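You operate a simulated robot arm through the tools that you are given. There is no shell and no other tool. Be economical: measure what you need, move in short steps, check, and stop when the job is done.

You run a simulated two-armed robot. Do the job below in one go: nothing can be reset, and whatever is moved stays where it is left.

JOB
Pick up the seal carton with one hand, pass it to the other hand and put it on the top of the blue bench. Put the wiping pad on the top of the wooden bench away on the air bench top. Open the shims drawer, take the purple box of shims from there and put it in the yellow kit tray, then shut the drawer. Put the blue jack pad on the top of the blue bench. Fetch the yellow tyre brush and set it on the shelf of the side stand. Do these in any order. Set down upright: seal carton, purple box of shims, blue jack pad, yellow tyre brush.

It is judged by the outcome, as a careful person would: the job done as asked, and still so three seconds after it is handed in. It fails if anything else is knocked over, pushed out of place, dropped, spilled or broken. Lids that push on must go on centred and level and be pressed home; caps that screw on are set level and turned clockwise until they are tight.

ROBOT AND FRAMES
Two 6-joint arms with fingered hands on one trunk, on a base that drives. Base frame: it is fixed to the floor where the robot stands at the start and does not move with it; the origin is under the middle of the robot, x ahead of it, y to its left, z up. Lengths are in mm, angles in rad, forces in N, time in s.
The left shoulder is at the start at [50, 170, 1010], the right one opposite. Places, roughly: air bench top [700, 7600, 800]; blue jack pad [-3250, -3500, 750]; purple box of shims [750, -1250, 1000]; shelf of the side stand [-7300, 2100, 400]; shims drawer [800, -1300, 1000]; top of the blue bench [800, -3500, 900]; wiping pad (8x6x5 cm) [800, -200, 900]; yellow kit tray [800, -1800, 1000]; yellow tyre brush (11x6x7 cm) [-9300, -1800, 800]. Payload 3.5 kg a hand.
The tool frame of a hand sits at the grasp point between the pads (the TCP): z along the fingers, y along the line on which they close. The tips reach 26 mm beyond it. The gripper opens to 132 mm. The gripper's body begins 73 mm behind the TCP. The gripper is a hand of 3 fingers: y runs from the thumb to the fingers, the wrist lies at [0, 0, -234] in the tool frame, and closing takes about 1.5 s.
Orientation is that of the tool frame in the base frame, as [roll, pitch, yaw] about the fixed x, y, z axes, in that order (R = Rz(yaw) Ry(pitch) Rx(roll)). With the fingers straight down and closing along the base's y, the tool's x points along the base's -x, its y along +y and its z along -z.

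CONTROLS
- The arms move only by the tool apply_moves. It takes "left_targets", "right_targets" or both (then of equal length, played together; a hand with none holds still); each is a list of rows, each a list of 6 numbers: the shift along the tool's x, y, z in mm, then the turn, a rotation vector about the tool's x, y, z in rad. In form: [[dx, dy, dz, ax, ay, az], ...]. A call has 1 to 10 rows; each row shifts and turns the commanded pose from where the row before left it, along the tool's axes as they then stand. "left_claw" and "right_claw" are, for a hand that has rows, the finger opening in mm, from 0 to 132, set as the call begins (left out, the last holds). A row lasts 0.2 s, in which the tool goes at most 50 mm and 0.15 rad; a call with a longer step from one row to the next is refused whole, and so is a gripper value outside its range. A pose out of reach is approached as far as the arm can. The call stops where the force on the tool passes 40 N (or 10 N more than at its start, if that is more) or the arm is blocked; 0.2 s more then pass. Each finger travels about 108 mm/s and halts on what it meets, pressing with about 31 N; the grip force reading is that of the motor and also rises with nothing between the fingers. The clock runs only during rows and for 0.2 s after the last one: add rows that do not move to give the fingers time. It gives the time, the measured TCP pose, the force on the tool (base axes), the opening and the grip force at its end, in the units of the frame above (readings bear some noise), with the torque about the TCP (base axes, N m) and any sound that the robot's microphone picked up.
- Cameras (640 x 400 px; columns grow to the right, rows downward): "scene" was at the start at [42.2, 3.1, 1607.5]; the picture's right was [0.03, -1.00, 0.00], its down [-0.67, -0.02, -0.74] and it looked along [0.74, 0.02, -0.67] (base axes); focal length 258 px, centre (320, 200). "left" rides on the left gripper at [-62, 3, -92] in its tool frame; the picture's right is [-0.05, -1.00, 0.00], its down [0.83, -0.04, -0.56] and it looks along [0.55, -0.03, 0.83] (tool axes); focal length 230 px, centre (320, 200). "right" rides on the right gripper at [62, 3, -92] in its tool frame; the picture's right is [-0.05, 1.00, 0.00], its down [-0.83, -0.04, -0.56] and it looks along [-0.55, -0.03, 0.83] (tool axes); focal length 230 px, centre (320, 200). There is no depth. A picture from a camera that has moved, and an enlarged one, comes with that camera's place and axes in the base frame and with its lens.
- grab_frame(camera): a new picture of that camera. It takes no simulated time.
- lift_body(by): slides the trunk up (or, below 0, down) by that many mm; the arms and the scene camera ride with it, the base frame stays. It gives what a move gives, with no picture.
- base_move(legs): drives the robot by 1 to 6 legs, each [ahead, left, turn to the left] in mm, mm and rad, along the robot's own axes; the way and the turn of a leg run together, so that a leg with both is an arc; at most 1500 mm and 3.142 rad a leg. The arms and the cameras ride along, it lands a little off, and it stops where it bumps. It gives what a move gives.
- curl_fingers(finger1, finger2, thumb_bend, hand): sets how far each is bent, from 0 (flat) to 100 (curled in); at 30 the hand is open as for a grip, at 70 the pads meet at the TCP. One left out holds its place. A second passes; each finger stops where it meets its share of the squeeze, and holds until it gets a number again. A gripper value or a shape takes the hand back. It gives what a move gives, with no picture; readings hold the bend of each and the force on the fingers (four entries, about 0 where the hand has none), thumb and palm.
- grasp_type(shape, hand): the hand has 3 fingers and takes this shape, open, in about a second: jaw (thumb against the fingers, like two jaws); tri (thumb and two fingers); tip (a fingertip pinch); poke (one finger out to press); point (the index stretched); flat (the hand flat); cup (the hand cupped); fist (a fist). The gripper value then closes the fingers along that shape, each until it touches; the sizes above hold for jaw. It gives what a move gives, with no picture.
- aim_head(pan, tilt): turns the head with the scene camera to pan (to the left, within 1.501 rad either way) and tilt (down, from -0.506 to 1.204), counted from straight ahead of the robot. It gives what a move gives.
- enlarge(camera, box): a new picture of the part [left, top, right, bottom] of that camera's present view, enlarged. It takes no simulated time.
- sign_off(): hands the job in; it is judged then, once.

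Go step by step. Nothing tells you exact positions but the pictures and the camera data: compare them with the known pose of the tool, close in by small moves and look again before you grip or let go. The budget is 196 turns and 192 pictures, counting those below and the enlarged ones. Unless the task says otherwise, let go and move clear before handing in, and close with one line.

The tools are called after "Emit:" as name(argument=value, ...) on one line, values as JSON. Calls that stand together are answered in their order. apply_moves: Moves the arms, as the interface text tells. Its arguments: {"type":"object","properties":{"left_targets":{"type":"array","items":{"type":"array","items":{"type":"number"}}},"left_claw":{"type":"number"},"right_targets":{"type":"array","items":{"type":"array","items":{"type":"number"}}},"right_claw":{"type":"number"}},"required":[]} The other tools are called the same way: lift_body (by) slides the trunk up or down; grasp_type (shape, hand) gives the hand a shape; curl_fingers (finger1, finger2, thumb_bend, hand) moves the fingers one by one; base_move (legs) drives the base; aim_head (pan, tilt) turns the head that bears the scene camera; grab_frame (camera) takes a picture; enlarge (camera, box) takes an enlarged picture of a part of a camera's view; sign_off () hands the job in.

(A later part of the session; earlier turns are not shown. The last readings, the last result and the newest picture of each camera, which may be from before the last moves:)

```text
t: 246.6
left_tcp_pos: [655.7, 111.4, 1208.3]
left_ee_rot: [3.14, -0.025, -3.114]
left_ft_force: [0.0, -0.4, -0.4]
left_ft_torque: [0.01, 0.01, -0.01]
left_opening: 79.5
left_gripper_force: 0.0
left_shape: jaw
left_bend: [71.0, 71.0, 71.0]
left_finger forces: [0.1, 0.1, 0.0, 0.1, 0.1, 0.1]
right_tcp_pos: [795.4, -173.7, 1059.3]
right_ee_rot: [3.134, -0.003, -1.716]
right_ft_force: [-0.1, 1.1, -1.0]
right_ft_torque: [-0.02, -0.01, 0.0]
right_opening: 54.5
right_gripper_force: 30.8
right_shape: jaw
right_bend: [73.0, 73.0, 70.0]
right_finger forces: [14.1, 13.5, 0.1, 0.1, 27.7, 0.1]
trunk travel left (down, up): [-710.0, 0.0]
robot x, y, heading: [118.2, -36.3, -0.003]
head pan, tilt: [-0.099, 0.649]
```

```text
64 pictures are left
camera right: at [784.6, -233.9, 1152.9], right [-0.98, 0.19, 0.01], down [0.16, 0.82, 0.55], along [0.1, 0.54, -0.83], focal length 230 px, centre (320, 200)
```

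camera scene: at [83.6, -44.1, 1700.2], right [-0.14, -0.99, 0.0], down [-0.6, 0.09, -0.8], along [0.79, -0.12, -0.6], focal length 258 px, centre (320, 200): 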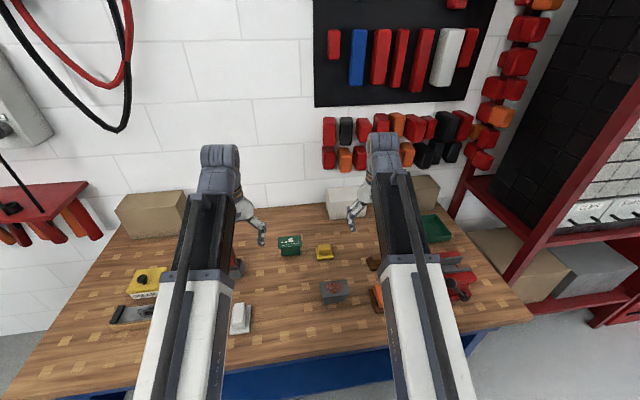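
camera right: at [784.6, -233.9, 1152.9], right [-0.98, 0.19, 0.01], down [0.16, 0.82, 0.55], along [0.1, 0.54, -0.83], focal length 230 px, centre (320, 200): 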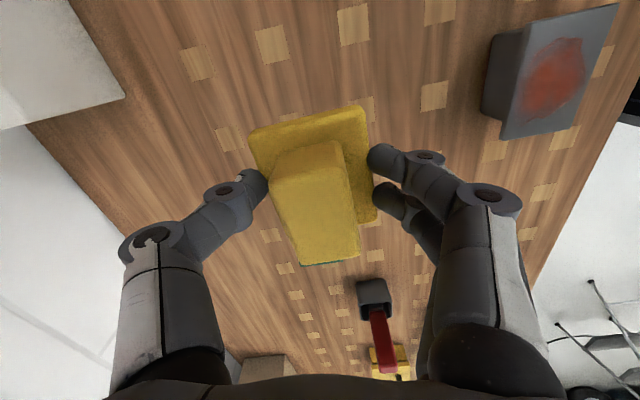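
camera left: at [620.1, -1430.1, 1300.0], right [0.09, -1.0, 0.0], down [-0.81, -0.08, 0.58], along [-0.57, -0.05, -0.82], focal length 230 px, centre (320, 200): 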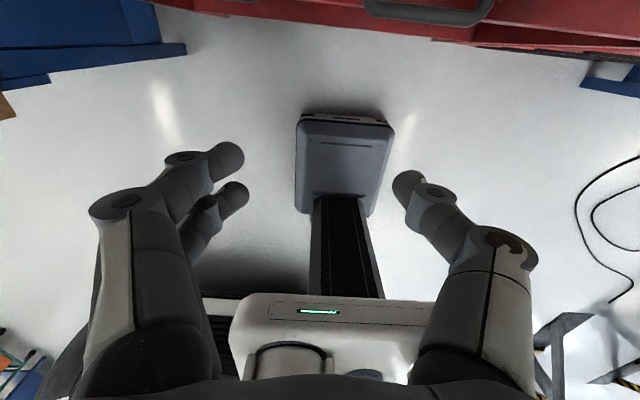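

The pad is held. I back off and look left along the way to the air bench.

Emit:
base_move(legs=[[-520, 0, 0]])

Emit:
aim_head(pan=1.3, tilt=0.3)

Emit:
grab_frame(camera="scene")

```text
t: 249.6
left_tcp_pos: [132.0, 110.0, 1209.1]
left_ee_rot: [3.14, -0.023, -3.125]
left_ft_force: [0.8, -0.4, 0.1]
left_ft_torque: [-0.04, -0.03, 0.02]
left_opening: 80.0
left_gripper_force: 0.1
left_shape: jaw
left_bend: [71.0, 71.0, 71.0]
left_finger forces: [0.0, 0.0, 0.1, 0.1, 0.1, 0.0]
right_tcp_pos: [269.4, -175.8, 1059.3]
right_ee_rot: [3.135, -0.003, -1.726]
right_ft_force: [-1.1, 0.3, 0.3]
right_ft_torque: [-0.01, -0.06, -0.03]
right_opening: 54.3
right_gripper_force: 31.3
right_shape: jaw
right_bend: [73.0, 73.0, 70.0]
right_finger forces: [14.0, 13.5, 0.0, 0.1, 27.7, 0.0]
trunk travel left (down, up): [-710.0, 0.0]
robot x, y, heading: [-409.0, -31.7, -0.016]
head pan, tilt: [-0.099, 0.649]
```

```text
t: 251.2
left_tcp_pos: [130.9, 109.8, 1208.4]
left_ee_rot: [3.141, -0.025, -3.125]
left_ft_force: [0.5, -0.7, 0.5]
left_ft_torque: [0.0, 0.01, -0.02]
left_opening: 79.9
left_gripper_force: 0.0
left_shape: jaw
left_bend: [71.0, 71.0, 71.0]
left_finger forces: [0.0, 0.1, 0.0, 0.0, 0.1, 0.0]
right_tcp_pos: [268.3, -175.5, 1059.3]
right_ee_rot: [3.135, -0.002, -1.724]
right_ft_force: [0.5, -0.3, -0.6]
right_ft_torque: [0.0, -0.04, -0.01]
right_opening: 54.3
right_gripper_force: 31.1
right_shape: jaw
right_bend: [73.0, 73.0, 70.0]
right_finger forces: [14.0, 13.5, 0.0, 0.1, 27.6, 0.0]
trunk travel left (down, up): [-710.0, 0.0]
robot x, y, heading: [-404.3, -31.8, -0.01]
head pan, tilt: [1.3, 0.3]
```

```text
63 pictures are left
camera scene: at [-422.6, 59.5, 1732.0], right [0.96, -0.28, 0.0], down [-0.08, -0.28, -0.96], along [0.27, 0.92, -0.3], focal length 258 px, centre (320, 200)
```

scene: 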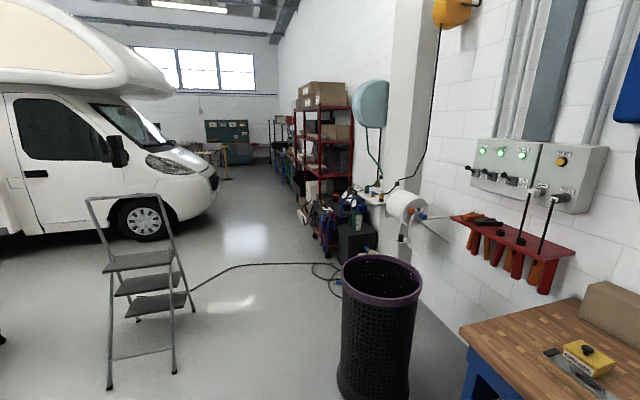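

The way at x≈−450 runs between the bin and the step ladder. I strafe left partway and look again.

Emit:
base_move(legs=[[-30, 0, 0.01], [0, 1500, 0], [0, 1500, 0], [0, 1300, 0]])

Emit:
grab_frame(camera="scene")

```text
t: 271.7
left_tcp_pos: [198.1, 4284.0, 1207.8]
left_ee_rot: [3.14, -0.024, 3.121]
left_ft_force: [-0.1, -0.2, -0.1]
left_ft_torque: [-0.04, -0.01, 0.0]
left_opening: 79.9
left_gripper_force: 0.1
left_shape: jaw
left_bend: [71.0, 71.0, 71.0]
left_finger forces: [0.1, 0.1, 0.1, 0.0, 0.0, 0.0]
right_tcp_pos: [325.0, 3992.5, 1057.8]
right_ee_rot: [3.134, -0.002, -1.761]
right_ft_force: [0.1, 0.0, -0.6]
right_ft_torque: [0.03, 0.02, 0.02]
right_opening: 54.3
right_gripper_force: 30.8
right_shape: jaw
right_bend: [73.0, 73.0, 70.0]
right_finger forces: [14.1, 13.4, 0.0, 0.0, 27.6, 0.0]
trunk travel left (down, up): [-710.0, 0.0]
robot x, y, heading: [-345.2, 4160.4, -0.047]
head pan, tilt: [1.3, 0.3]
```

```text
62 pictures are left
camera scene: at [-358.0, 4254.2, 1732.0], right [0.95, -0.32, 0.0], down [-0.09, -0.28, -0.96], along [0.3, 0.91, -0.3], focal length 258 px, centre (320, 200)
```

scene: 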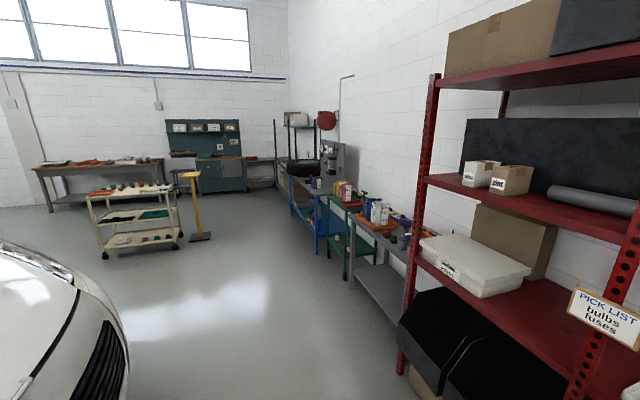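

Emit:
enlarge(camera="scene", box=[260, 110, 440, 290])

```text
2.22 times, centred on (350, 200) of scene
camera zoom: at [-358.0, 4254.2, 1732.0], right [0.95, -0.32, 0.0], down [-0.09, -0.28, -0.96], along [0.3, 0.91, -0.3], focal length 573 px, centre (253, 200)
```

zoom: 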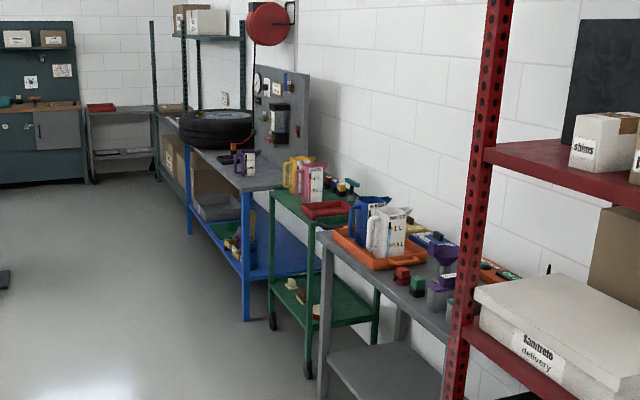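

The air bench is the blue-legged one with the air panel and tyre (near end y≈7200). I continue to about y 7600 and look at its top.

Emit:
base_move(legs=[[-60, 0, 0.047], [0, 1500, 0], [0, 1500, 0], [0, 400, 0.02]])

Emit:
aim_head(pan=-0.1, tilt=0.6)

Emit:
grab_frame(camera="scene")

```text
t: 289.0
left_tcp_pos: [244.3, 7739.9, 1209.6]
left_ee_rot: [3.14, -0.025, -3.129]
left_ft_force: [0.5, 0.3, 1.0]
left_ft_torque: [-0.02, 0.0, 0.01]
left_opening: 80.0
left_gripper_force: 0.1
left_shape: jaw
left_bend: [71.0, 71.0, 71.0]
left_finger forces: [0.1, 0.1, 0.1, 0.1, 0.0, 0.0]
right_tcp_pos: [379.5, 7455.2, 1057.9]
right_ee_rot: [3.134, -0.004, -1.725]
right_ft_force: [-0.3, 0.0, -1.0]
right_ft_torque: [-0.04, 0.01, -0.02]
right_opening: 54.5
right_gripper_force: 31.3
right_shape: jaw
right_bend: [73.0, 73.0, 70.0]
right_finger forces: [14.1, 13.5, 0.1, 0.0, 27.5, 0.0]
trunk travel left (down, up): [-710.0, 0.0]
robot x, y, heading: [-297.7, 7597.4, -0.021]
head pan, tilt: [1.3, 0.3]
```

```text
t: 290.5
left_tcp_pos: [244.1, 7737.9, 1208.6]
left_ee_rot: [3.141, -0.023, -3.128]
left_ft_force: [-0.4, 0.0, 0.2]
left_ft_torque: [-0.01, 0.01, -0.03]
left_opening: 79.8
left_gripper_force: 0.1
left_shape: jaw
left_bend: [71.0, 71.0, 71.0]
left_finger forces: [0.0, 0.0, 0.1, 0.0, 0.0, 0.1]
right_tcp_pos: [379.2, 7453.4, 1059.3]
right_ee_rot: [3.134, -0.003, -1.723]
right_ft_force: [-0.3, -0.4, -0.1]
right_ft_torque: [-0.03, 0.0, 0.0]
right_opening: 54.5
right_gripper_force: 30.9
right_shape: jaw
right_bend: [73.0, 73.0, 70.0]
right_finger forces: [14.1, 13.5, 0.1, 0.0, 27.6, 0.1]
trunk travel left (down, up): [-710.0, 0.0]
robot x, y, heading: [-300.6, 7597.6, -0.015]
head pan, tilt: [-0.099, 0.6]
```

```text
60 pictures are left
camera scene: at [-250.0, 7590.5, 1704.5], right [-0.12, -0.99, 0.0], down [-0.56, 0.06, -0.83], along [0.82, -0.09, -0.56], focal length 258 px, centre (320, 200)
```

scene: 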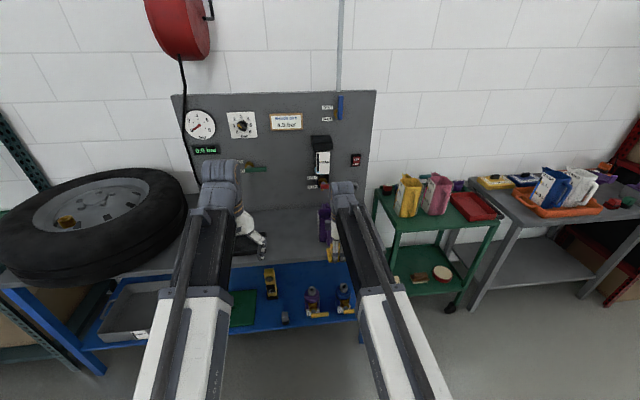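

Emit:
enlarge(camera="scene", box=[170, 140, 380, 280])

Emit:
grab_frame(camera="right")

Emit:
grab_frame(camera="left")

```text
2.86 times, centred on (275, 210) of scene
camera zoom: at [-250.0, 7590.5, 1704.5], right [-0.12, -0.99, 0.0], down [-0.56, 0.06, -0.83], along [0.82, -0.09, -0.56], focal length 737 px, centre (449, 171)
```

zoom: 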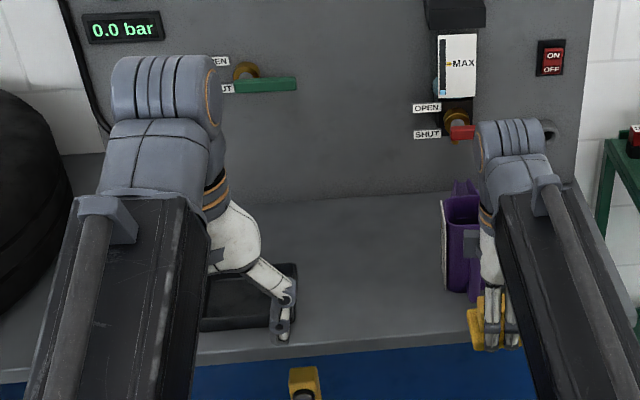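

```text
58 pictures are left
camera right: at [368.6, 7392.3, 1152.5], right [-0.98, 0.21, 0.01], down [0.18, 0.81, 0.55], along [0.11, 0.54, -0.83], focal length 230 px, centre (320, 200)
```

right: 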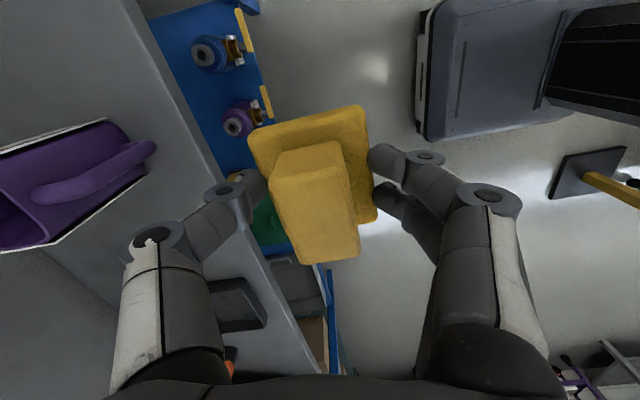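

```text
57 pictures are left
camera left: at [308.2, 7743.8, 1299.9], right [0.07, -1.0, 0.0], down [-0.82, -0.06, 0.58], along [-0.57, -0.03, -0.82], focal length 230 px, centre (320, 200)
```

left: 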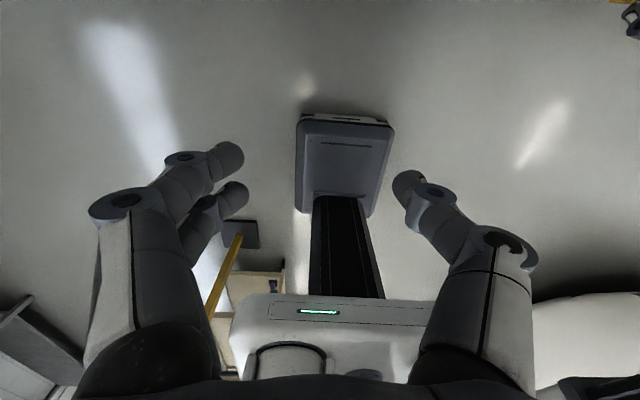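

The bench top is ~800 high with a free area around (690, 7625). I drive in, then lower partly with the trunk.

Emit:
base_move(legs=[[0, 170, 0.015], [290, 0, 0]])

Emit:
lift_body(by=-130)

Emit:
grab_frame(camera="scene")

Emit:
grab_frame(camera="right")

```text
t: 293.6
left_tcp_pos: [534.0, 7923.0, 1207.4]
left_ee_rot: [3.141, -0.026, -3.107]
left_ft_force: [0.1, -0.5, 0.4]
left_ft_torque: [-0.04, 0.07, -0.03]
left_opening: 79.7
left_gripper_force: 0.0
left_shape: jaw
left_bend: [71.0, 71.0, 71.0]
left_finger forces: [0.0, 0.1, 0.1, 0.0, 0.0, 0.1]
right_tcp_pos: [675.3, 7639.5, 1058.5]
right_ee_rot: [3.135, -0.002, -1.708]
right_ft_force: [0.4, 0.6, -0.7]
right_ft_torque: [0.01, 0.05, 0.0]
right_opening: 54.7
right_gripper_force: 31.3
right_shape: jaw
right_bend: [73.0, 73.0, 70.0]
right_finger forces: [14.1, 13.6, 0.0, 0.1, 27.6, 0.1]
trunk travel left (down, up): [-710.0, 0.0]
robot x, y, heading: [-1.7, 7773.6, -0.004]
head pan, tilt: [-0.099, 0.6]
```

```text
t: 295.2
left_tcp_pos: [531.4, 7923.4, 1077.5]
left_ee_rot: [3.141, -0.025, -3.108]
left_ft_force: [0.5, 0.1, 0.1]
left_ft_torque: [-0.03, -0.04, 0.0]
left_opening: 79.7
left_gripper_force: 0.0
left_shape: jaw
left_bend: [71.0, 71.0, 71.0]
left_finger forces: [0.0, 0.0, 0.0, 0.0, 0.0, 0.0]
right_tcp_pos: [675.1, 7640.0, 928.5]
right_ee_rot: [3.135, -0.002, -1.707]
right_ft_force: [0.3, 0.7, -0.8]
right_ft_torque: [0.01, -0.01, 0.01]
right_opening: 54.1
right_gripper_force: 31.2
right_shape: jaw
right_bend: [73.0, 73.0, 70.0]
right_finger forces: [14.1, 13.5, 0.0, 0.1, 27.6, 0.0]
trunk travel left (down, up): [-580.0, 130.0]
robot x, y, heading: [-1.3, 7769.9, 0.001]
head pan, tilt: [-0.099, 0.6]
```

```text
56 pictures are left
camera scene: at [41.6, 7764.0, 1574.5], right [-0.1, -1.0, 0.0], down [-0.56, 0.05, -0.83], along [0.82, -0.08, -0.56], focal length 258 px, centre (320, 200)
```

scene: 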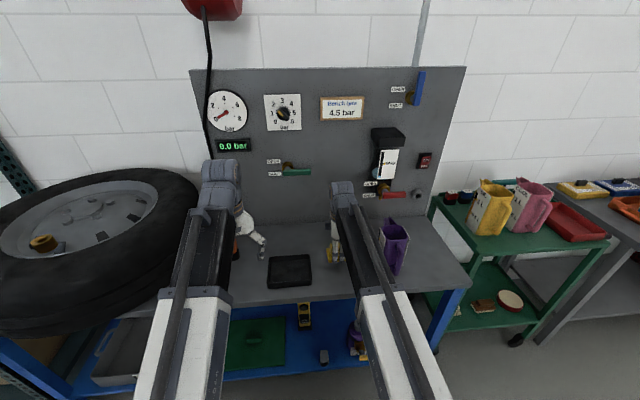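

```text
55 pictures are left
camera right: at [664.2, 7578.7, 1022.6], right [-0.98, 0.19, 0.01], down [0.16, 0.82, 0.55], along [0.1, 0.54, -0.83], focal length 230 px, centre (320, 200)
```

right: 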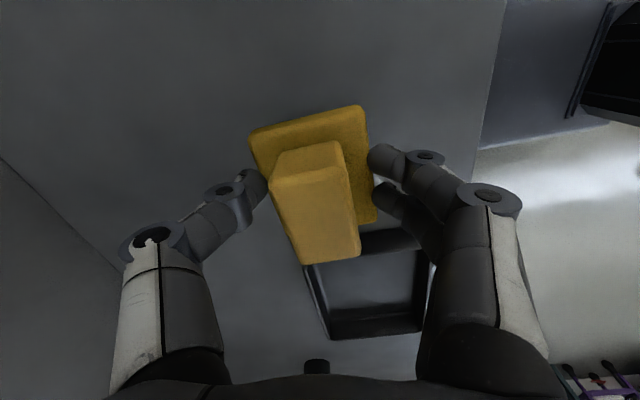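

Clear surroundings. I lower the pad by arm, slowly at the end.

Emit:
apply_moves(right_targets=[[0, 0, 30, 0, 0, 0], [0, 0, 30, 0, 0, 0], [0, 0, 12, 0, 0, 0], [0, 0, 6, 0, 0, 0], [0, 0, 5, 0, 0, 0], [0, 0, 5, 0, 0, 0]])

```text
t: 295.8
left_tcp_pos: [532.0, 7922.4, 1079.7]
left_ee_rot: [3.141, -0.025, -3.106]
left_ft_force: [-0.1, 0.9, -0.9]
left_ft_torque: [-0.03, 0.02, -0.02]
left_opening: 79.8
left_gripper_force: 0.0
left_shape: jaw
left_bend: [71.0, 71.0, 71.0]
left_finger forces: [0.0, 0.1, 0.1, 0.0, 0.0, 0.1]
right_tcp_pos: [674.8, 7638.4, 880.5]
right_ee_rot: [-3.139, -0.003, -1.709]
right_ft_force: [-7.5, -0.4, 21.4]
right_ft_torque: [-0.01, 0.21, 0.06]
right_opening: 55.7
right_gripper_force: 31.1
right_shape: jaw
right_bend: [74.0, 74.0, 71.0]
right_finger forces: [18.5, 17.4, 0.1, 0.0, 29.4, 0.0]
trunk travel left (down, up): [-580.0, 130.0]
robot x, y, heading: [-5.6, 7771.8, 0.007]
head pan, tilt: [-0.099, 0.6]
stopped in row 3 (right hand): the force on the tool passed its limit (the readings are from after the stop); the commanded pose is now the measured one
```

Contact at TCP 880 (bench ≈850). I check, then release.

Emit:
enlarge(camera="scene", box=[240, 180, 440, 310])

Emit:
apply_moves(right_targets=[[0, 0, 0, 0, 0, 0], [0, 0, 0, 0, 0, 0], [0, 0, 0, 0, 0, 0], [0, 0, 0, 0, 0, 0], [0, 0, 0, 0, 0, 0]], right_claw=95)

Emit:
apply_moves(right_targets=[[0, 0, -20, 0, 0, 0], [0, 0, -40, 0, 0, 0], [0, 0, -45, 0, 0, 0], [0, 0, -45, 0, 0, 0]])

Emit:
grab_frame(camera="right")

```text
3.08 times, centred on (340, 245) of scene
camera zoom: at [40.3, 7764.2, 1574.9], right [-0.1, -1.0, 0.0], down [-0.56, 0.05, -0.83], along [0.82, -0.08, -0.56], focal length 793 px, centre (258, 62)
```

zoom: 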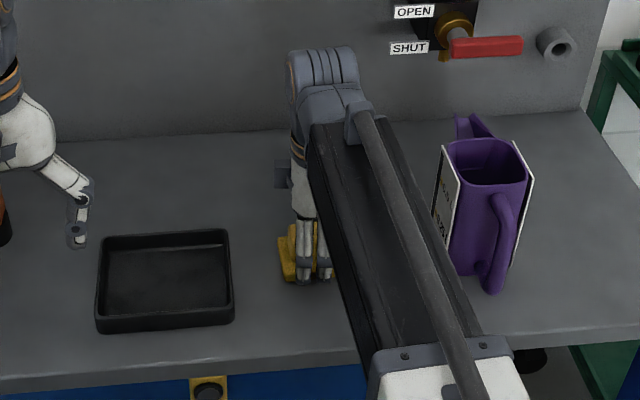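

```text
t: 297.0
left_tcp_pos: [531.9, 7923.0, 1079.1]
left_ee_rot: [3.138, -0.024, -3.108]
left_ft_force: [1.1, -0.3, -0.1]
left_ft_torque: [-0.03, -0.03, 0.01]
left_opening: 79.6
left_gripper_force: 0.0
left_shape: jaw
left_bend: [71.0, 71.0, 71.0]
left_finger forces: [0.0, 0.0, 0.1, 0.0, 0.0, 0.1]
right_tcp_pos: [676.0, 7639.5, 876.9]
right_ee_rot: [-3.14, -0.002, -1.707]
right_ft_force: [0.5, 0.0, 0.4]
right_ft_torque: [-0.01, 0.02, 0.0]
right_opening: 94.5
right_gripper_force: 0.0
right_shape: jaw
right_bend: [66.0, 66.0, 63.0]
right_finger forces: [0.0, 0.3, 0.0, 0.0, 0.1, 0.0]
trunk travel left (down, up): [-580.0, 130.0]
robot x, y, heading: [-7.1, 7770.6, 0.004]
head pan, tilt: [-0.099, 0.6]
```

```text
t: 298.0
left_tcp_pos: [531.7, 7923.1, 1079.4]
left_ee_rot: [3.139, -0.024, -3.106]
left_ft_force: [0.2, -0.6, 0.4]
left_ft_torque: [0.0, -0.02, 0.01]
left_opening: 79.7
left_gripper_force: 0.0
left_shape: jaw
left_bend: [71.0, 71.0, 71.0]
left_finger forces: [0.1, 0.0, 0.1, 0.1, 0.0, 0.0]
right_tcp_pos: [675.8, 7637.5, 1025.4]
right_ee_rot: [-3.14, -0.002, -1.706]
right_ft_force: [0.6, 1.0, 0.0]
right_ft_torque: [0.0, -0.01, -0.03]
right_opening: 94.6
right_gripper_force: 0.1
right_shape: jaw
right_bend: [66.0, 66.0, 63.0]
right_finger forces: [0.0, 0.1, 0.0, 0.0, 0.0, 0.0]
trunk travel left (down, up): [-580.0, 130.0]
robot x, y, heading: [-7.7, 7769.6, 0.003]
head pan, tilt: [-0.099, 0.6]
```

```text
53 pictures are left
camera right: at [664.8, 7576.7, 1118.5], right [-0.98, 0.19, 0.0], down [0.15, 0.82, 0.55], along [0.1, 0.54, -0.83], focal length 230 px, centre (320, 200)
```

right: 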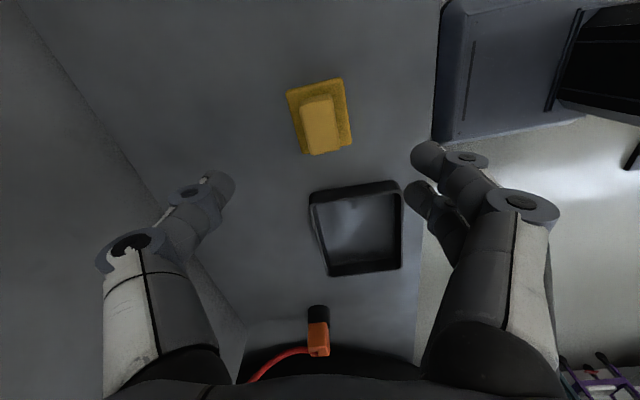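

The pad is put away. I restore the right hand to its neutral yaw, back off, raise the trunk, and turn toward the far side to plan the way to the tyre brush.

Emit:
base_move(legs=[[-400, 0, 0]])

Emit:
lift_body(by=130)

Emit:
apply_moves(right_targets=[[0, 0, -5, 0, 0, 0.143], [0, 0, -5, 0, 0, 0.143], [0, 0, -5, 0, 0, 0.143], [0, 0, -5, 0, 0, 0.143], [0, 0, 0, 0, 0, 0.143], [0, 0, 0, 0, 0, 0.143], [0, 0, 0, 0, 0, 0.143], [0, 0, 0, 0, 0, 0.143], [0, 0, 0, 0, 0, 0.143], [0, 0, 0, 0, 0, 0.143]])

Emit:
base_move(legs=[[0, 0, -2.5]])

Emit:
aim_head(pan=-0.3, tilt=0.25)

Emit:
grab_frame(camera="scene")

Emit:
aim_head(pan=0.7, tilt=0.25)

Emit:
grab_frame(camera="scene")

```text
t: 300.4
left_tcp_pos: [150.9, 7924.5, 1078.8]
left_ee_rot: [3.139, -0.024, -3.098]
left_ft_force: [-0.4, -1.1, -0.2]
left_ft_torque: [-0.01, -0.01, 0.01]
left_opening: 79.8
left_gripper_force: 0.1
left_shape: jaw
left_bend: [71.0, 71.0, 71.0]
left_finger forces: [0.0, 0.0, 0.0, 0.1, 0.0, 0.0]
right_tcp_pos: [295.9, 7640.5, 1023.9]
right_ee_rot: [-3.141, -0.001, -1.698]
right_ft_force: [0.1, -0.3, -0.2]
right_ft_torque: [0.0, 0.0, 0.0]
right_opening: 94.8
right_gripper_force: 0.1
right_shape: jaw
right_bend: [66.0, 66.0, 63.0]
right_finger forces: [0.0, 0.1, 0.0, 0.0, 0.0, 0.0]
trunk travel left (down, up): [-580.0, 130.0]
robot x, y, heading: [-386.9, 7765.4, 0.01]
head pan, tilt: [-0.099, 0.6]
```

```text
t: 302.0
left_tcp_pos: [149.7, 7923.2, 1208.5]
left_ee_rot: [3.137, -0.023, -3.099]
left_ft_force: [0.0, 0.1, 0.7]
left_ft_torque: [-0.02, -0.02, 0.01]
left_opening: 80.1
left_gripper_force: 0.1
left_shape: jaw
left_bend: [71.0, 71.0, 71.0]
left_finger forces: [0.0, 0.0, 0.0, 0.0, 0.1, 0.0]
right_tcp_pos: [297.2, 7638.9, 1155.4]
right_ee_rot: [-3.141, -0.002, -1.699]
right_ft_force: [0.7, 1.1, 0.4]
right_ft_torque: [0.05, -0.01, 0.0]
right_opening: 94.5
right_gripper_force: 0.0
right_shape: jaw
right_bend: [66.0, 66.0, 63.0]
right_finger forces: [0.0, 0.0, 0.0, 0.0, 0.1, 0.0]
trunk travel left (down, up): [-710.0, 0.0]
robot x, y, heading: [-384.0, 7771.7, 0.011]
head pan, tilt: [-0.099, 0.6]
```

```text
t: 304.2
left_tcp_pos: [149.4, 7924.7, 1209.0]
left_ee_rot: [3.138, -0.025, -3.1]
left_ft_force: [-0.5, 0.3, -0.9]
left_ft_torque: [-0.01, -0.03, -0.02]
left_opening: 79.8
left_gripper_force: 0.0
left_shape: jaw
left_bend: [71.0, 71.0, 71.0]
left_finger forces: [0.0, 0.0, 0.0, 0.0, 0.1, 0.0]
right_tcp_pos: [296.7, 7640.3, 1175.2]
right_ee_rot: [-3.139, 0.003, -3.131]
right_ft_force: [1.5, 0.2, -0.7]
right_ft_torque: [0.01, 0.01, 0.04]
right_opening: 95.1
right_gripper_force: 0.1
right_shape: jaw
right_bend: [66.0, 66.0, 63.0]
right_finger forces: [0.0, 0.1, 0.0, 0.1, 0.0, 0.0]
trunk travel left (down, up): [-710.0, 0.0]
robot x, y, heading: [-384.3, 7766.3, 0.013]
head pan, tilt: [-0.099, 0.6]
```

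```text
t: 310.5
left_tcp_pos: [-723.9, 7324.4, 1208.4]
left_ee_rot: [3.137, -0.026, 0.682]
left_ft_force: [-1.1, -0.5, -0.4]
left_ft_torque: [-0.03, 0.02, -0.01]
left_opening: 79.5
left_gripper_force: 0.0
left_shape: jaw
left_bend: [71.0, 71.0, 71.0]
left_finger forces: [0.0, 0.0, 0.0, 0.0, 0.0, 0.0]
right_tcp_pos: [-1011.2, 7464.6, 1174.8]
right_ee_rot: [-3.14, 0.001, 0.652]
right_ft_force: [-0.5, 0.5, 0.2]
right_ft_torque: [-0.01, 0.02, 0.03]
right_opening: 94.9
right_gripper_force: 0.1
right_shape: jaw
right_bend: [66.0, 66.0, 63.0]
right_finger forces: [0.1, 0.1, 0.1, 0.0, 0.0, 0.0]
trunk travel left (down, up): [-710.0, 0.0]
robot x, y, heading: [-385.8, 7769.8, -2.498]
head pan, tilt: [-0.099, 0.6]
```

```text
t: 311.3
left_tcp_pos: [-724.2, 7323.7, 1209.0]
left_ee_rot: [3.136, -0.025, 0.681]
left_ft_force: [0.7, 0.4, -0.3]
left_ft_torque: [0.0, 0.01, 0.0]
left_opening: 79.8
left_gripper_force: 0.1
left_shape: jaw
left_bend: [71.0, 71.0, 71.0]
left_finger forces: [0.1, 0.0, 0.0, 0.0, 0.1, 0.1]
right_tcp_pos: [-1010.1, 7465.7, 1174.9]
right_ee_rot: [-3.14, 0.001, 0.653]
right_ft_force: [-0.9, -0.5, 0.0]
right_ft_torque: [-0.04, 0.01, -0.01]
right_opening: 94.6
right_gripper_force: 0.0
right_shape: jaw
right_bend: [66.0, 66.0, 63.0]
right_finger forces: [0.1, 0.0, 0.0, 0.0, 0.0, 0.0]
trunk travel left (down, up): [-710.0, 0.0]
robot x, y, heading: [-383.6, 7766.4, -2.493]
head pan, tilt: [-0.3, 0.25]
```

```text
52 pictures are left
camera scene: at [-443.2, 7761.5, 1736.6], right [-0.34, 0.94, 0.0], down [0.23, 0.09, -0.97], along [-0.91, -0.33, -0.25], focal length 258 px, centre (320, 200)
```

scene: 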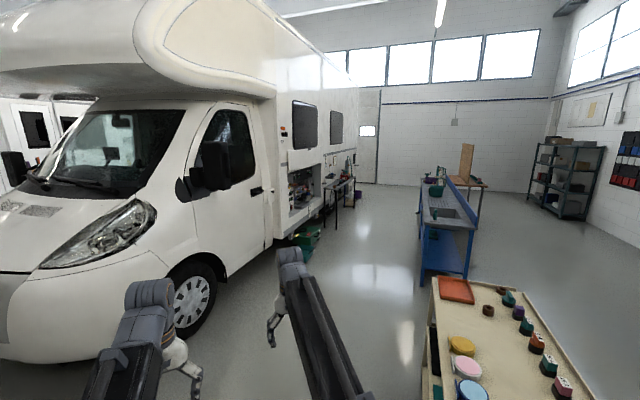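

```text
t: 312.6
left_tcp_pos: [-722.8, 7324.2, 1209.0]
left_ee_rot: [3.138, -0.025, 0.682]
left_ft_force: [0.3, 0.4, 0.5]
left_ft_torque: [0.03, 0.0, 0.02]
left_opening: 79.9
left_gripper_force: 0.1
left_shape: jaw
left_bend: [71.0, 71.0, 71.0]
left_finger forces: [0.0, 0.0, 0.0, 0.0, 0.0, 0.0]
right_tcp_pos: [-1010.7, 7462.9, 1173.9]
right_ee_rot: [-3.14, 0.003, 0.654]
right_ft_force: [0.3, 0.1, -0.7]
right_ft_torque: [-0.01, 0.02, 0.0]
right_opening: 94.5
right_gripper_force: 0.1
right_shape: jaw
right_bend: [66.0, 66.0, 63.0]
right_finger forces: [0.0, 0.0, 0.0, 0.0, 0.0, 0.0]
trunk travel left (down, up): [-710.0, 0.0]
robot x, y, heading: [-389.9, 7773.5, -2.49]
head pan, tilt: [0.7, 0.25]
```

```text
51 pictures are left
camera scene: at [-375.9, 7702.6, 1736.7], right [-0.98, 0.22, 0.0], down [0.05, 0.24, -0.97], along [-0.21, -0.95, -0.25], focal length 258 px, centre (320, 200)
```

scene: 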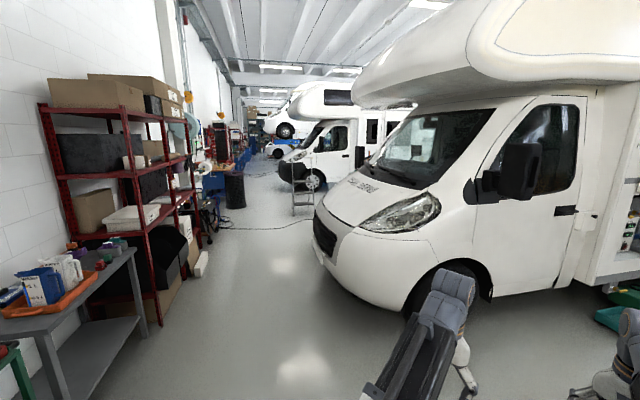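

The room layout is clear: I go back along the wall aisle, then down the aisle by the lift toward the far blue counter where the brush is. First leg southward.

Emit:
base_move(legs=[[0, 0, 0.92], [1500, 0, 0], [1500, 0, 0]])

Emit:
aim_head(pan=0, tilt=0.35)

```text
t: 329.4
left_tcp_pos: [-239.2, 4230.3, 1210.4]
left_ee_rot: [3.138, -0.025, 1.64]
left_ft_force: [0.0, -0.3, 0.9]
left_ft_torque: [0.0, 0.02, -0.03]
left_opening: 79.6
left_gripper_force: 0.1
left_shape: jaw
left_bend: [71.0, 71.0, 71.0]
left_finger forces: [0.1, 0.0, 0.0, 0.1, 0.0, 0.1]
right_tcp_pos: [-520.4, 4075.7, 1174.3]
right_ee_rot: [-3.139, 0.002, 1.613]
right_ft_force: [-0.9, -0.8, -0.5]
right_ft_torque: [-0.03, -0.02, 0.0]
right_opening: 94.4
right_gripper_force: 0.0
right_shape: jaw
right_bend: [66.0, 66.0, 63.0]
right_finger forces: [0.1, 0.0, 0.1, 0.0, 0.0, 0.0]
trunk travel left (down, up): [-710.0, 0.0]
robot x, y, heading: [-411.6, 4761.8, -1.535]
head pan, tilt: [0.7, 0.25]
```

```text
t: 330.5
left_tcp_pos: [-241.0, 4230.1, 1208.2]
left_ee_rot: [3.138, -0.024, 1.641]
left_ft_force: [0.0, -0.3, 0.6]
left_ft_torque: [0.01, 0.0, 0.01]
left_opening: 80.0
left_gripper_force: 0.1
left_shape: jaw
left_bend: [71.0, 71.0, 71.0]
left_finger forces: [0.1, 0.0, 0.1, 0.0, 0.0, 0.1]
right_tcp_pos: [-520.1, 4075.3, 1174.9]
right_ee_rot: [-3.14, 0.002, 1.614]
right_ft_force: [0.4, 1.1, -0.7]
right_ft_torque: [0.0, -0.01, -0.02]
right_opening: 94.6
right_gripper_force: 0.1
right_shape: jaw
right_bend: [66.0, 66.0, 63.0]
right_finger forces: [0.1, 0.0, 0.1, 0.0, 0.0, 0.0]
trunk travel left (down, up): [-710.0, 0.0]
robot x, y, heading: [-409.2, 4765.0, -1.531]
head pan, tilt: [0.0, 0.351]
```

Emit:
base_move(legs=[[1500, 0, -0.045], [1500, 0, 0], [1500, 0, 0], [1500, 0, 0], [1450, 0, 0]])

```text
t: 365.6
left_tcp_pos: [-97.4, -3187.3, 1208.6]
left_ee_rot: [3.138, -0.026, 1.639]
left_ft_force: [-0.5, 0.1, 1.5]
left_ft_torque: [-0.01, -0.01, 0.0]
left_opening: 79.6
left_gripper_force: 0.0
left_shape: jaw
left_bend: [71.0, 71.0, 71.0]
left_finger forces: [0.0, 0.0, 0.0, 0.1, 0.1, 0.0]
right_tcp_pos: [-378.4, -3341.8, 1174.6]
right_ee_rot: [-3.14, 0.0, 1.61]
right_ft_force: [0.2, -0.9, -0.3]
right_ft_torque: [0.07, 0.03, 0.02]
right_opening: 94.8
right_gripper_force: 0.1
right_shape: jaw
right_bend: [66.0, 66.0, 63.0]
right_finger forces: [0.0, 0.1, 0.0, 0.0, 0.1, 0.0]
trunk travel left (down, up): [-710.0, 0.0]
robot x, y, heading: [-266.7, -2657.0, -1.534]
head pan, tilt: [0.0, 0.351]
```

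Emit:
base_move(legs=[[0, 0, -1.607], [0, 70, 0], [1500, 0, 0], [1500, 0, 0]])

Emit:
grab_frame(camera="scene")

```text
t: 384.6
left_tcp_pos: [-3800.0, -2924.9, 1208.4]
left_ee_rot: [3.138, -0.023, 0.057]
left_ft_force: [0.8, 0.1, 0.2]
left_ft_torque: [0.0, 0.03, -0.02]
left_opening: 79.7
left_gripper_force: 0.1
left_shape: jaw
left_bend: [71.0, 71.0, 71.0]
left_finger forces: [0.0, 0.0, 0.0, 0.0, 0.0, 0.1]
right_tcp_pos: [-3950.1, -2644.6, 1174.5]
right_ee_rot: [-3.139, 0.001, 0.026]
right_ft_force: [-0.1, -0.6, 0.7]
right_ft_torque: [0.01, 0.0, -0.02]
right_opening: 95.0
right_gripper_force: 0.2
right_shape: jaw
right_bend: [66.0, 66.0, 63.0]
right_finger forces: [0.0, 0.0, 0.1, 0.0, 0.0, 0.0]
trunk travel left (down, up): [-710.0, 0.0]
robot x, y, heading: [-3266.8, -2758.0, -3.114]
head pan, tilt: [0.0, 0.351]
```

```text
50 pictures are left
camera scene: at [-3319.7, -2762.8, 1727.2], right [-0.03, 1.0, 0.0], down [0.34, 0.01, -0.94], along [-0.94, -0.03, -0.34], focal length 258 px, centre (320, 200)
```

scene: 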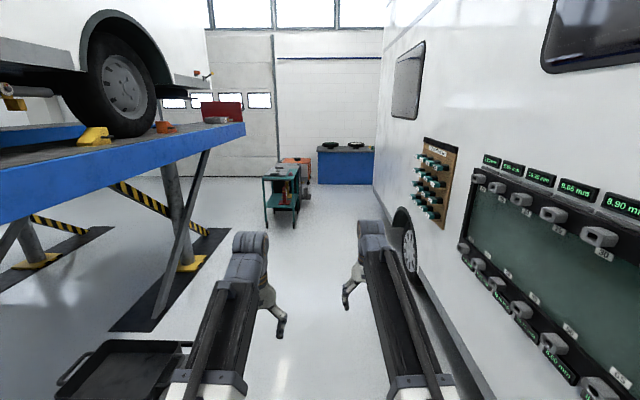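

Emit:
enlarge(camera="scene", box=[250, 120, 410, 240])

```text
3.33 times, centred on (330, 180) of scene
camera zoom: at [-3319.7, -2762.8, 1727.2], right [-0.03, 1.0, 0.0], down [0.34, 0.01, -0.94], along [-0.94, -0.03, -0.34], focal length 860 px, centre (287, 267)
```

zoom: 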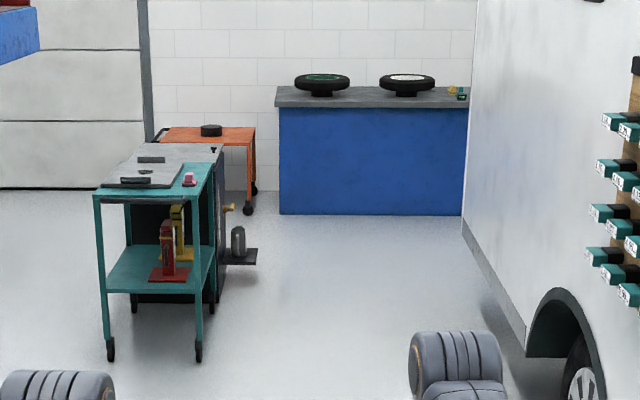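

The brush appears as a small yellow thing at the right end of the blue counter. I drive on past the trolley and van.

Emit:
base_move(legs=[[1500, 0, -0.028], [1500, 0, 0], [1500, 0, 0]])

Emit:
aim_head(pan=-0.4, tilt=0.4)

Emit:
grab_frame(camera="scene")

```text
t: 404.2
left_tcp_pos: [-7922.4, -3019.6, 1209.4]
left_ee_rot: [3.136, -0.024, 0.172]
left_ft_force: [-0.4, 0.7, 0.1]
left_ft_torque: [-0.03, 0.04, 0.0]
left_opening: 79.9
left_gripper_force: 0.0
left_shape: jaw
left_bend: [71.0, 71.0, 71.0]
left_finger forces: [0.0, 0.0, 0.0, 0.1, 0.1, 0.0]
right_tcp_pos: [-8101.8, -2757.2, 1174.9]
right_ee_rot: [-3.139, 0.004, 0.142]
right_ft_force: [-0.3, -0.3, 0.5]
right_ft_torque: [-0.04, 0.02, 0.0]
right_opening: 94.8
right_gripper_force: 0.2
right_shape: jaw
right_bend: [66.0, 66.0, 63.0]
right_finger forces: [0.0, 0.1, 0.0, 0.0, 0.1, 0.0]
trunk travel left (down, up): [-710.0, 0.0]
robot x, y, heading: [-7407.1, -2799.8, -3.004]
head pan, tilt: [0.0, 0.351]
stopped in leg 3: the robot was blocked; the commanded pose is now the measured one
```

```text
t: 405.1
left_tcp_pos: [-7922.0, -3022.4, 1208.8]
left_ee_rot: [3.139, -0.025, 0.174]
left_ft_force: [-0.9, 1.2, 0.0]
left_ft_torque: [-0.01, 0.02, 0.03]
left_opening: 79.9
left_gripper_force: 0.1
left_shape: jaw
left_bend: [71.0, 71.0, 71.0]
left_finger forces: [0.0, 0.0, 0.1, 0.1, 0.0, 0.0]
right_tcp_pos: [-8104.3, -2759.1, 1174.5]
right_ee_rot: [-3.14, 0.003, 0.144]
right_ft_force: [-0.2, -0.1, 0.1]
right_ft_torque: [0.03, 0.0, 0.01]
right_opening: 94.9
right_gripper_force: 0.1
right_shape: jaw
right_bend: [66.0, 66.0, 63.0]
right_finger forces: [0.1, 0.0, 0.0, 0.0, 0.0, 0.1]
trunk travel left (down, up): [-710.0, 0.0]
robot x, y, heading: [-7414.8, -2798.4, -3.004]
head pan, tilt: [-0.4, 0.4]
```

```text
48 pictures are left
camera scene: at [-7461.8, -2768.2, 1722.7], right [0.26, 0.97, 0.0], down [0.38, -0.1, -0.92], along [-0.89, 0.24, -0.39], focal length 258 px, centre (320, 200)
```

scene: 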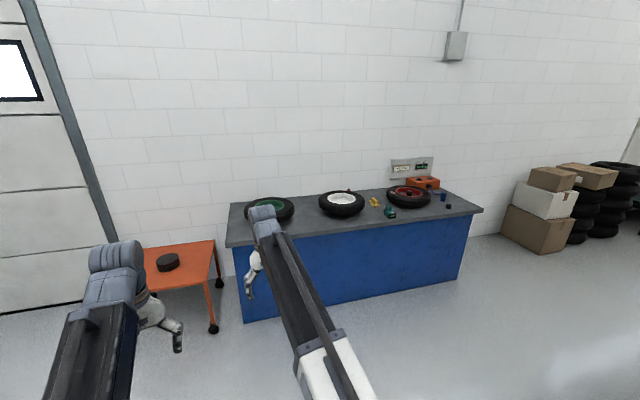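

The base was blocked again. I look left to see what it touched.

Emit:
aim_head(pan=0.9, tilt=0.8)

Emit:
grab_frame(camera="scene")

```text
t: 406.6
left_tcp_pos: [-7923.3, -3022.4, 1207.6]
left_ee_rot: [3.138, -0.027, 0.173]
left_ft_force: [1.1, -0.8, -0.1]
left_ft_torque: [0.01, -0.01, 0.04]
left_opening: 79.7
left_gripper_force: 0.1
left_shape: jaw
left_bend: [71.0, 71.0, 71.0]
left_finger forces: [0.0, 0.1, 0.0, 0.1, 0.1, 0.1]
right_tcp_pos: [-8104.4, -2759.0, 1174.6]
right_ee_rot: [-3.14, 0.001, 0.144]
right_ft_force: [-0.5, 0.6, -0.3]
right_ft_torque: [0.02, -0.02, 0.03]
right_opening: 94.6
right_gripper_force: 0.1
right_shape: jaw
right_bend: [66.0, 66.0, 63.0]
right_finger forces: [0.0, 0.0, 0.0, 0.0, 0.0, 0.1]
trunk travel left (down, up): [-710.0, 0.0]
robot x, y, heading: [-7409.4, -2797.2, -3.003]
head pan, tilt: [0.901, 0.799]
```

```text
47 pictures are left
camera scene: at [-7413.3, -2861.5, 1687.6], right [-0.86, 0.51, 0.0], down [0.36, 0.62, -0.7], along [-0.35, -0.6, -0.72], focal length 258 px, centre (320, 200)
```

scene: 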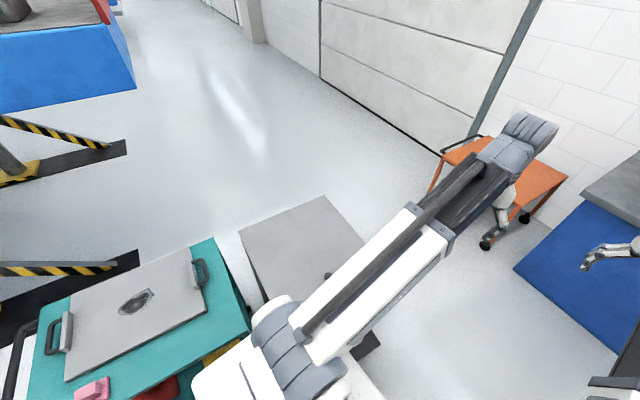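

I touched the low grey machine by the trolley; nothing moved or fell. I sidestep right, straighten, and go ahead toward the counter.

Emit:
base_move(legs=[[0, -330, 0], [0, 0, -0.138], [850, 0, 0]])

Emit:
aim_head(pan=-0.7, tilt=0.5)

Emit:
grab_frame(camera="scene")

```text
t: 413.4
left_tcp_pos: [-8828.2, -2636.5, 1207.4]
left_ee_rot: [3.14, -0.027, 0.051]
left_ft_force: [-0.4, 0.6, -0.1]
left_ft_torque: [0.01, 0.0, -0.02]
left_opening: 79.8
left_gripper_force: 0.1
left_shape: jaw
left_bend: [71.0, 71.0, 71.0]
left_finger forces: [0.0, 0.0, 0.0, 0.2, 0.0, 0.0]
right_tcp_pos: [-8976.9, -2353.5, 1174.5]
right_ee_rot: [-3.139, 0.004, 0.022]
right_ft_force: [0.3, -0.1, 0.0]
right_ft_torque: [0.01, 0.0, 0.05]
right_opening: 94.8
right_gripper_force: 0.2
right_shape: jaw
right_bend: [66.0, 66.0, 63.0]
right_finger forces: [0.0, 0.0, 0.0, 0.0, 0.1, 0.0]
trunk travel left (down, up): [-710.0, 0.0]
robot x, y, heading: [-8293.4, -2473.4, -3.123]
head pan, tilt: [0.901, 0.799]
```

```text
t: 415.1
left_tcp_pos: [-8827.2, -2636.6, 1208.2]
left_ee_rot: [3.138, -0.026, 0.051]
left_ft_force: [0.3, -0.1, -0.5]
left_ft_torque: [0.0, 0.0, 0.02]
left_opening: 79.7
left_gripper_force: 0.0
left_shape: jaw
left_bend: [71.0, 71.0, 71.0]
left_finger forces: [0.1, 0.0, 0.0, 0.0, 0.1, 0.0]
right_tcp_pos: [-8975.4, -2352.9, 1174.3]
right_ee_rot: [-3.141, 0.001, 0.02]
right_ft_force: [-0.2, -0.4, 0.1]
right_ft_torque: [0.01, 0.03, 0.01]
right_opening: 95.0
right_gripper_force: 0.0
right_shape: jaw
right_bend: [66.0, 66.0, 63.0]
right_finger forces: [0.1, 0.0, 0.0, 0.1, 0.0, 0.0]
trunk travel left (down, up): [-710.0, 0.0]
robot x, y, heading: [-8292.8, -2475.6, -3.126]
head pan, tilt: [-0.7, 0.499]
```

```text
46 pictures are left
camera scene: at [-8324.3, -2417.8, 1713.6], right [0.63, 0.78, 0.0], down [0.37, -0.3, -0.88], along [-0.68, 0.55, -0.48], focal length 258 px, centre (320, 200)
```

scene: 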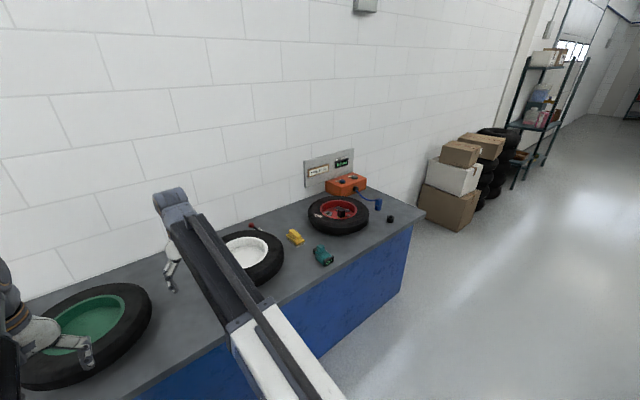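

Emit:
enlarge(camera="scene", box=[230, 180, 400, 290])

```text
3.64 times, centred on (315, 235) of scene
camera zoom: at [-8324.3, -2417.8, 1713.6], right [0.63, 0.78, 0.0], down [0.37, -0.3, -0.88], along [-0.68, 0.55, -0.48], focal length 938 px, centre (338, 73)
```

zoom: 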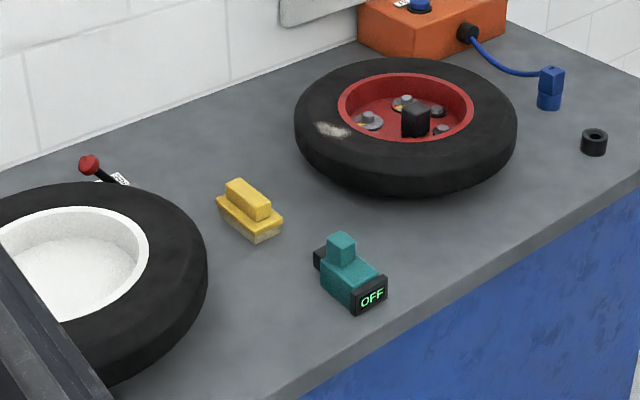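

The yellow brush sits between two wheels at about (−9273, −1817, 865), long side pointing away from the edge. I drive so the right hand comes above it.

Emit:
base_move(legs=[[0, -528, -0.016], [285, 0, 0]])

Emit:
grab_frame(camera="right")

```text
t: 419.7
left_tcp_pos: [-9124.7, -2118.9, 1208.0]
left_ee_rot: [3.137, -0.027, 0.047]
left_ft_force: [0.1, -0.3, -0.1]
left_ft_torque: [-0.02, 0.0, -0.04]
left_opening: 79.8
left_gripper_force: 0.2
left_shape: jaw
left_bend: [71.0, 71.0, 71.0]
left_finger forces: [0.0, 0.0, 0.0, 0.0, 0.0, 0.0]
right_tcp_pos: [-9271.4, -1836.0, 1173.2]
right_ee_rot: [-3.139, 0.001, 0.019]
right_ft_force: [-0.2, 0.9, 0.3]
right_ft_torque: [-0.01, -0.03, 0.0]
right_opening: 94.6
right_gripper_force: 0.1
right_shape: jaw
right_bend: [66.0, 66.0, 63.0]
right_finger forces: [0.0, 0.0, 0.1, 0.0, 0.0, 0.0]
trunk travel left (down, up): [-710.0, 0.0]
robot x, y, heading: [-8586.9, -1958.8, -3.126]
head pan, tilt: [-0.7, 0.499]
```

```text
44 pictures are left
camera right: at [-9208.4, -1838.9, 1267.6], right [-0.03, -1.0, 0.0], down [-0.83, 0.03, 0.56], along [-0.56, 0.02, -0.83], focal length 230 px, centre (320, 200)
```

right: 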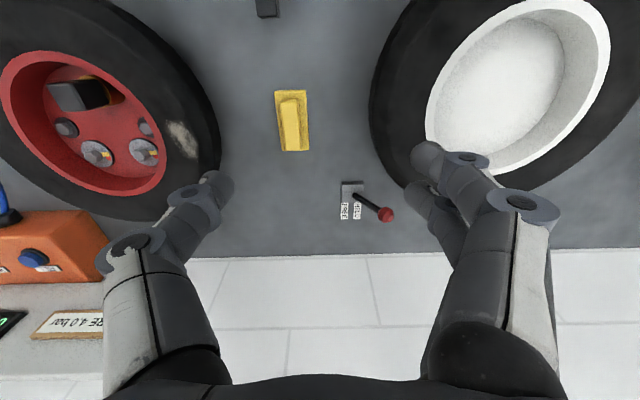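

The brush is at about (−9318, −1786). I creep 40 mm ahead, move above it and hover.

Emit:
base_move(legs=[[40, 0, 0]])

Emit:
apply_moves(right_targets=[[-4, -24, 25, 0, 0, 0], [-3, -24, 35, 0, 0, 0], [0, 0, 45, 0, 0, 0], [0, 0, 45, 0, 0, 0], [0, 0, 40, 0, 0, 0], [0, 0, 0, 0, 0, 0]])

Emit:
grab_frame(camera="right")

```text
t: 420.6
left_tcp_pos: [-9164.2, -2119.4, 1207.6]
left_ee_rot: [3.138, -0.028, 0.047]
left_ft_force: [-0.6, -0.3, 0.6]
left_ft_torque: [-0.02, -0.06, 0.0]
left_opening: 79.8
left_gripper_force: 0.1
left_shape: jaw
left_bend: [71.0, 71.0, 71.0]
left_finger forces: [0.0, 0.0, 0.1, 0.0, 0.0, 0.0]
right_tcp_pos: [-9311.0, -1836.5, 1173.6]
right_ee_rot: [-3.139, 0.0, 0.02]
right_ft_force: [0.8, 0.0, 0.4]
right_ft_torque: [0.0, -0.02, 0.0]
right_opening: 94.7
right_gripper_force: 0.1
right_shape: jaw
right_bend: [66.0, 66.0, 63.0]
right_finger forces: [0.0, 0.0, 0.1, 0.1, 0.0, 0.1]
trunk travel left (down, up): [-710.0, 0.0]
robot x, y, heading: [-8629.1, -1960.5, -3.129]
head pan, tilt: [-0.7, 0.499]
```

```text
t: 422.0
left_tcp_pos: [-9162.8, -2118.6, 1208.8]
left_ee_rot: [3.137, -0.026, 0.048]
left_ft_force: [0.8, -0.6, -0.5]
left_ft_torque: [0.01, 0.03, -0.04]
left_opening: 79.5
left_gripper_force: 0.1
left_shape: jaw
left_bend: [71.0, 71.0, 71.0]
left_finger forces: [0.0, 0.0, 0.0, 0.1, 0.0, 0.0]
right_tcp_pos: [-9318.7, -1789.0, 982.4]
right_ee_rot: [-3.139, 0.002, 0.018]
right_ft_force: [0.5, 0.8, -0.2]
right_ft_torque: [0.01, -0.03, 0.01]
right_opening: 94.8
right_gripper_force: 0.1
right_shape: jaw
right_bend: [66.0, 66.0, 63.0]
right_finger forces: [0.1, 0.0, 0.0, 0.0, 0.0, 0.0]
trunk travel left (down, up): [-710.0, 0.0]
robot x, y, heading: [-8623.3, -1965.9, -3.131]
head pan, tilt: [-0.7, 0.499]
```

```text
43 pictures are left
camera right: at [-9255.6, -1792.7, 1075.5], right [-0.03, -1.0, 0.0], down [-0.83, 0.03, 0.56], along [-0.56, 0.02, -0.83], focal length 230 px, centre (320, 200)
```

right: 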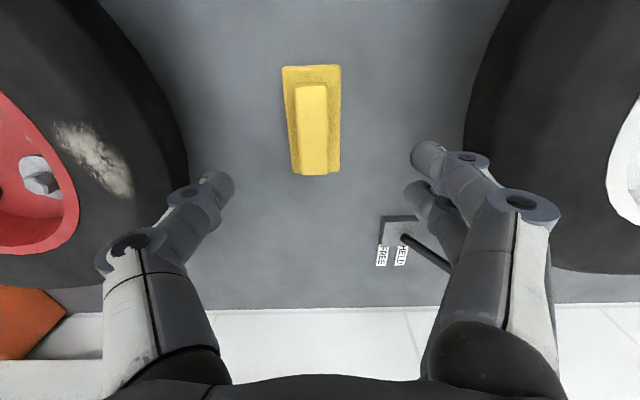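

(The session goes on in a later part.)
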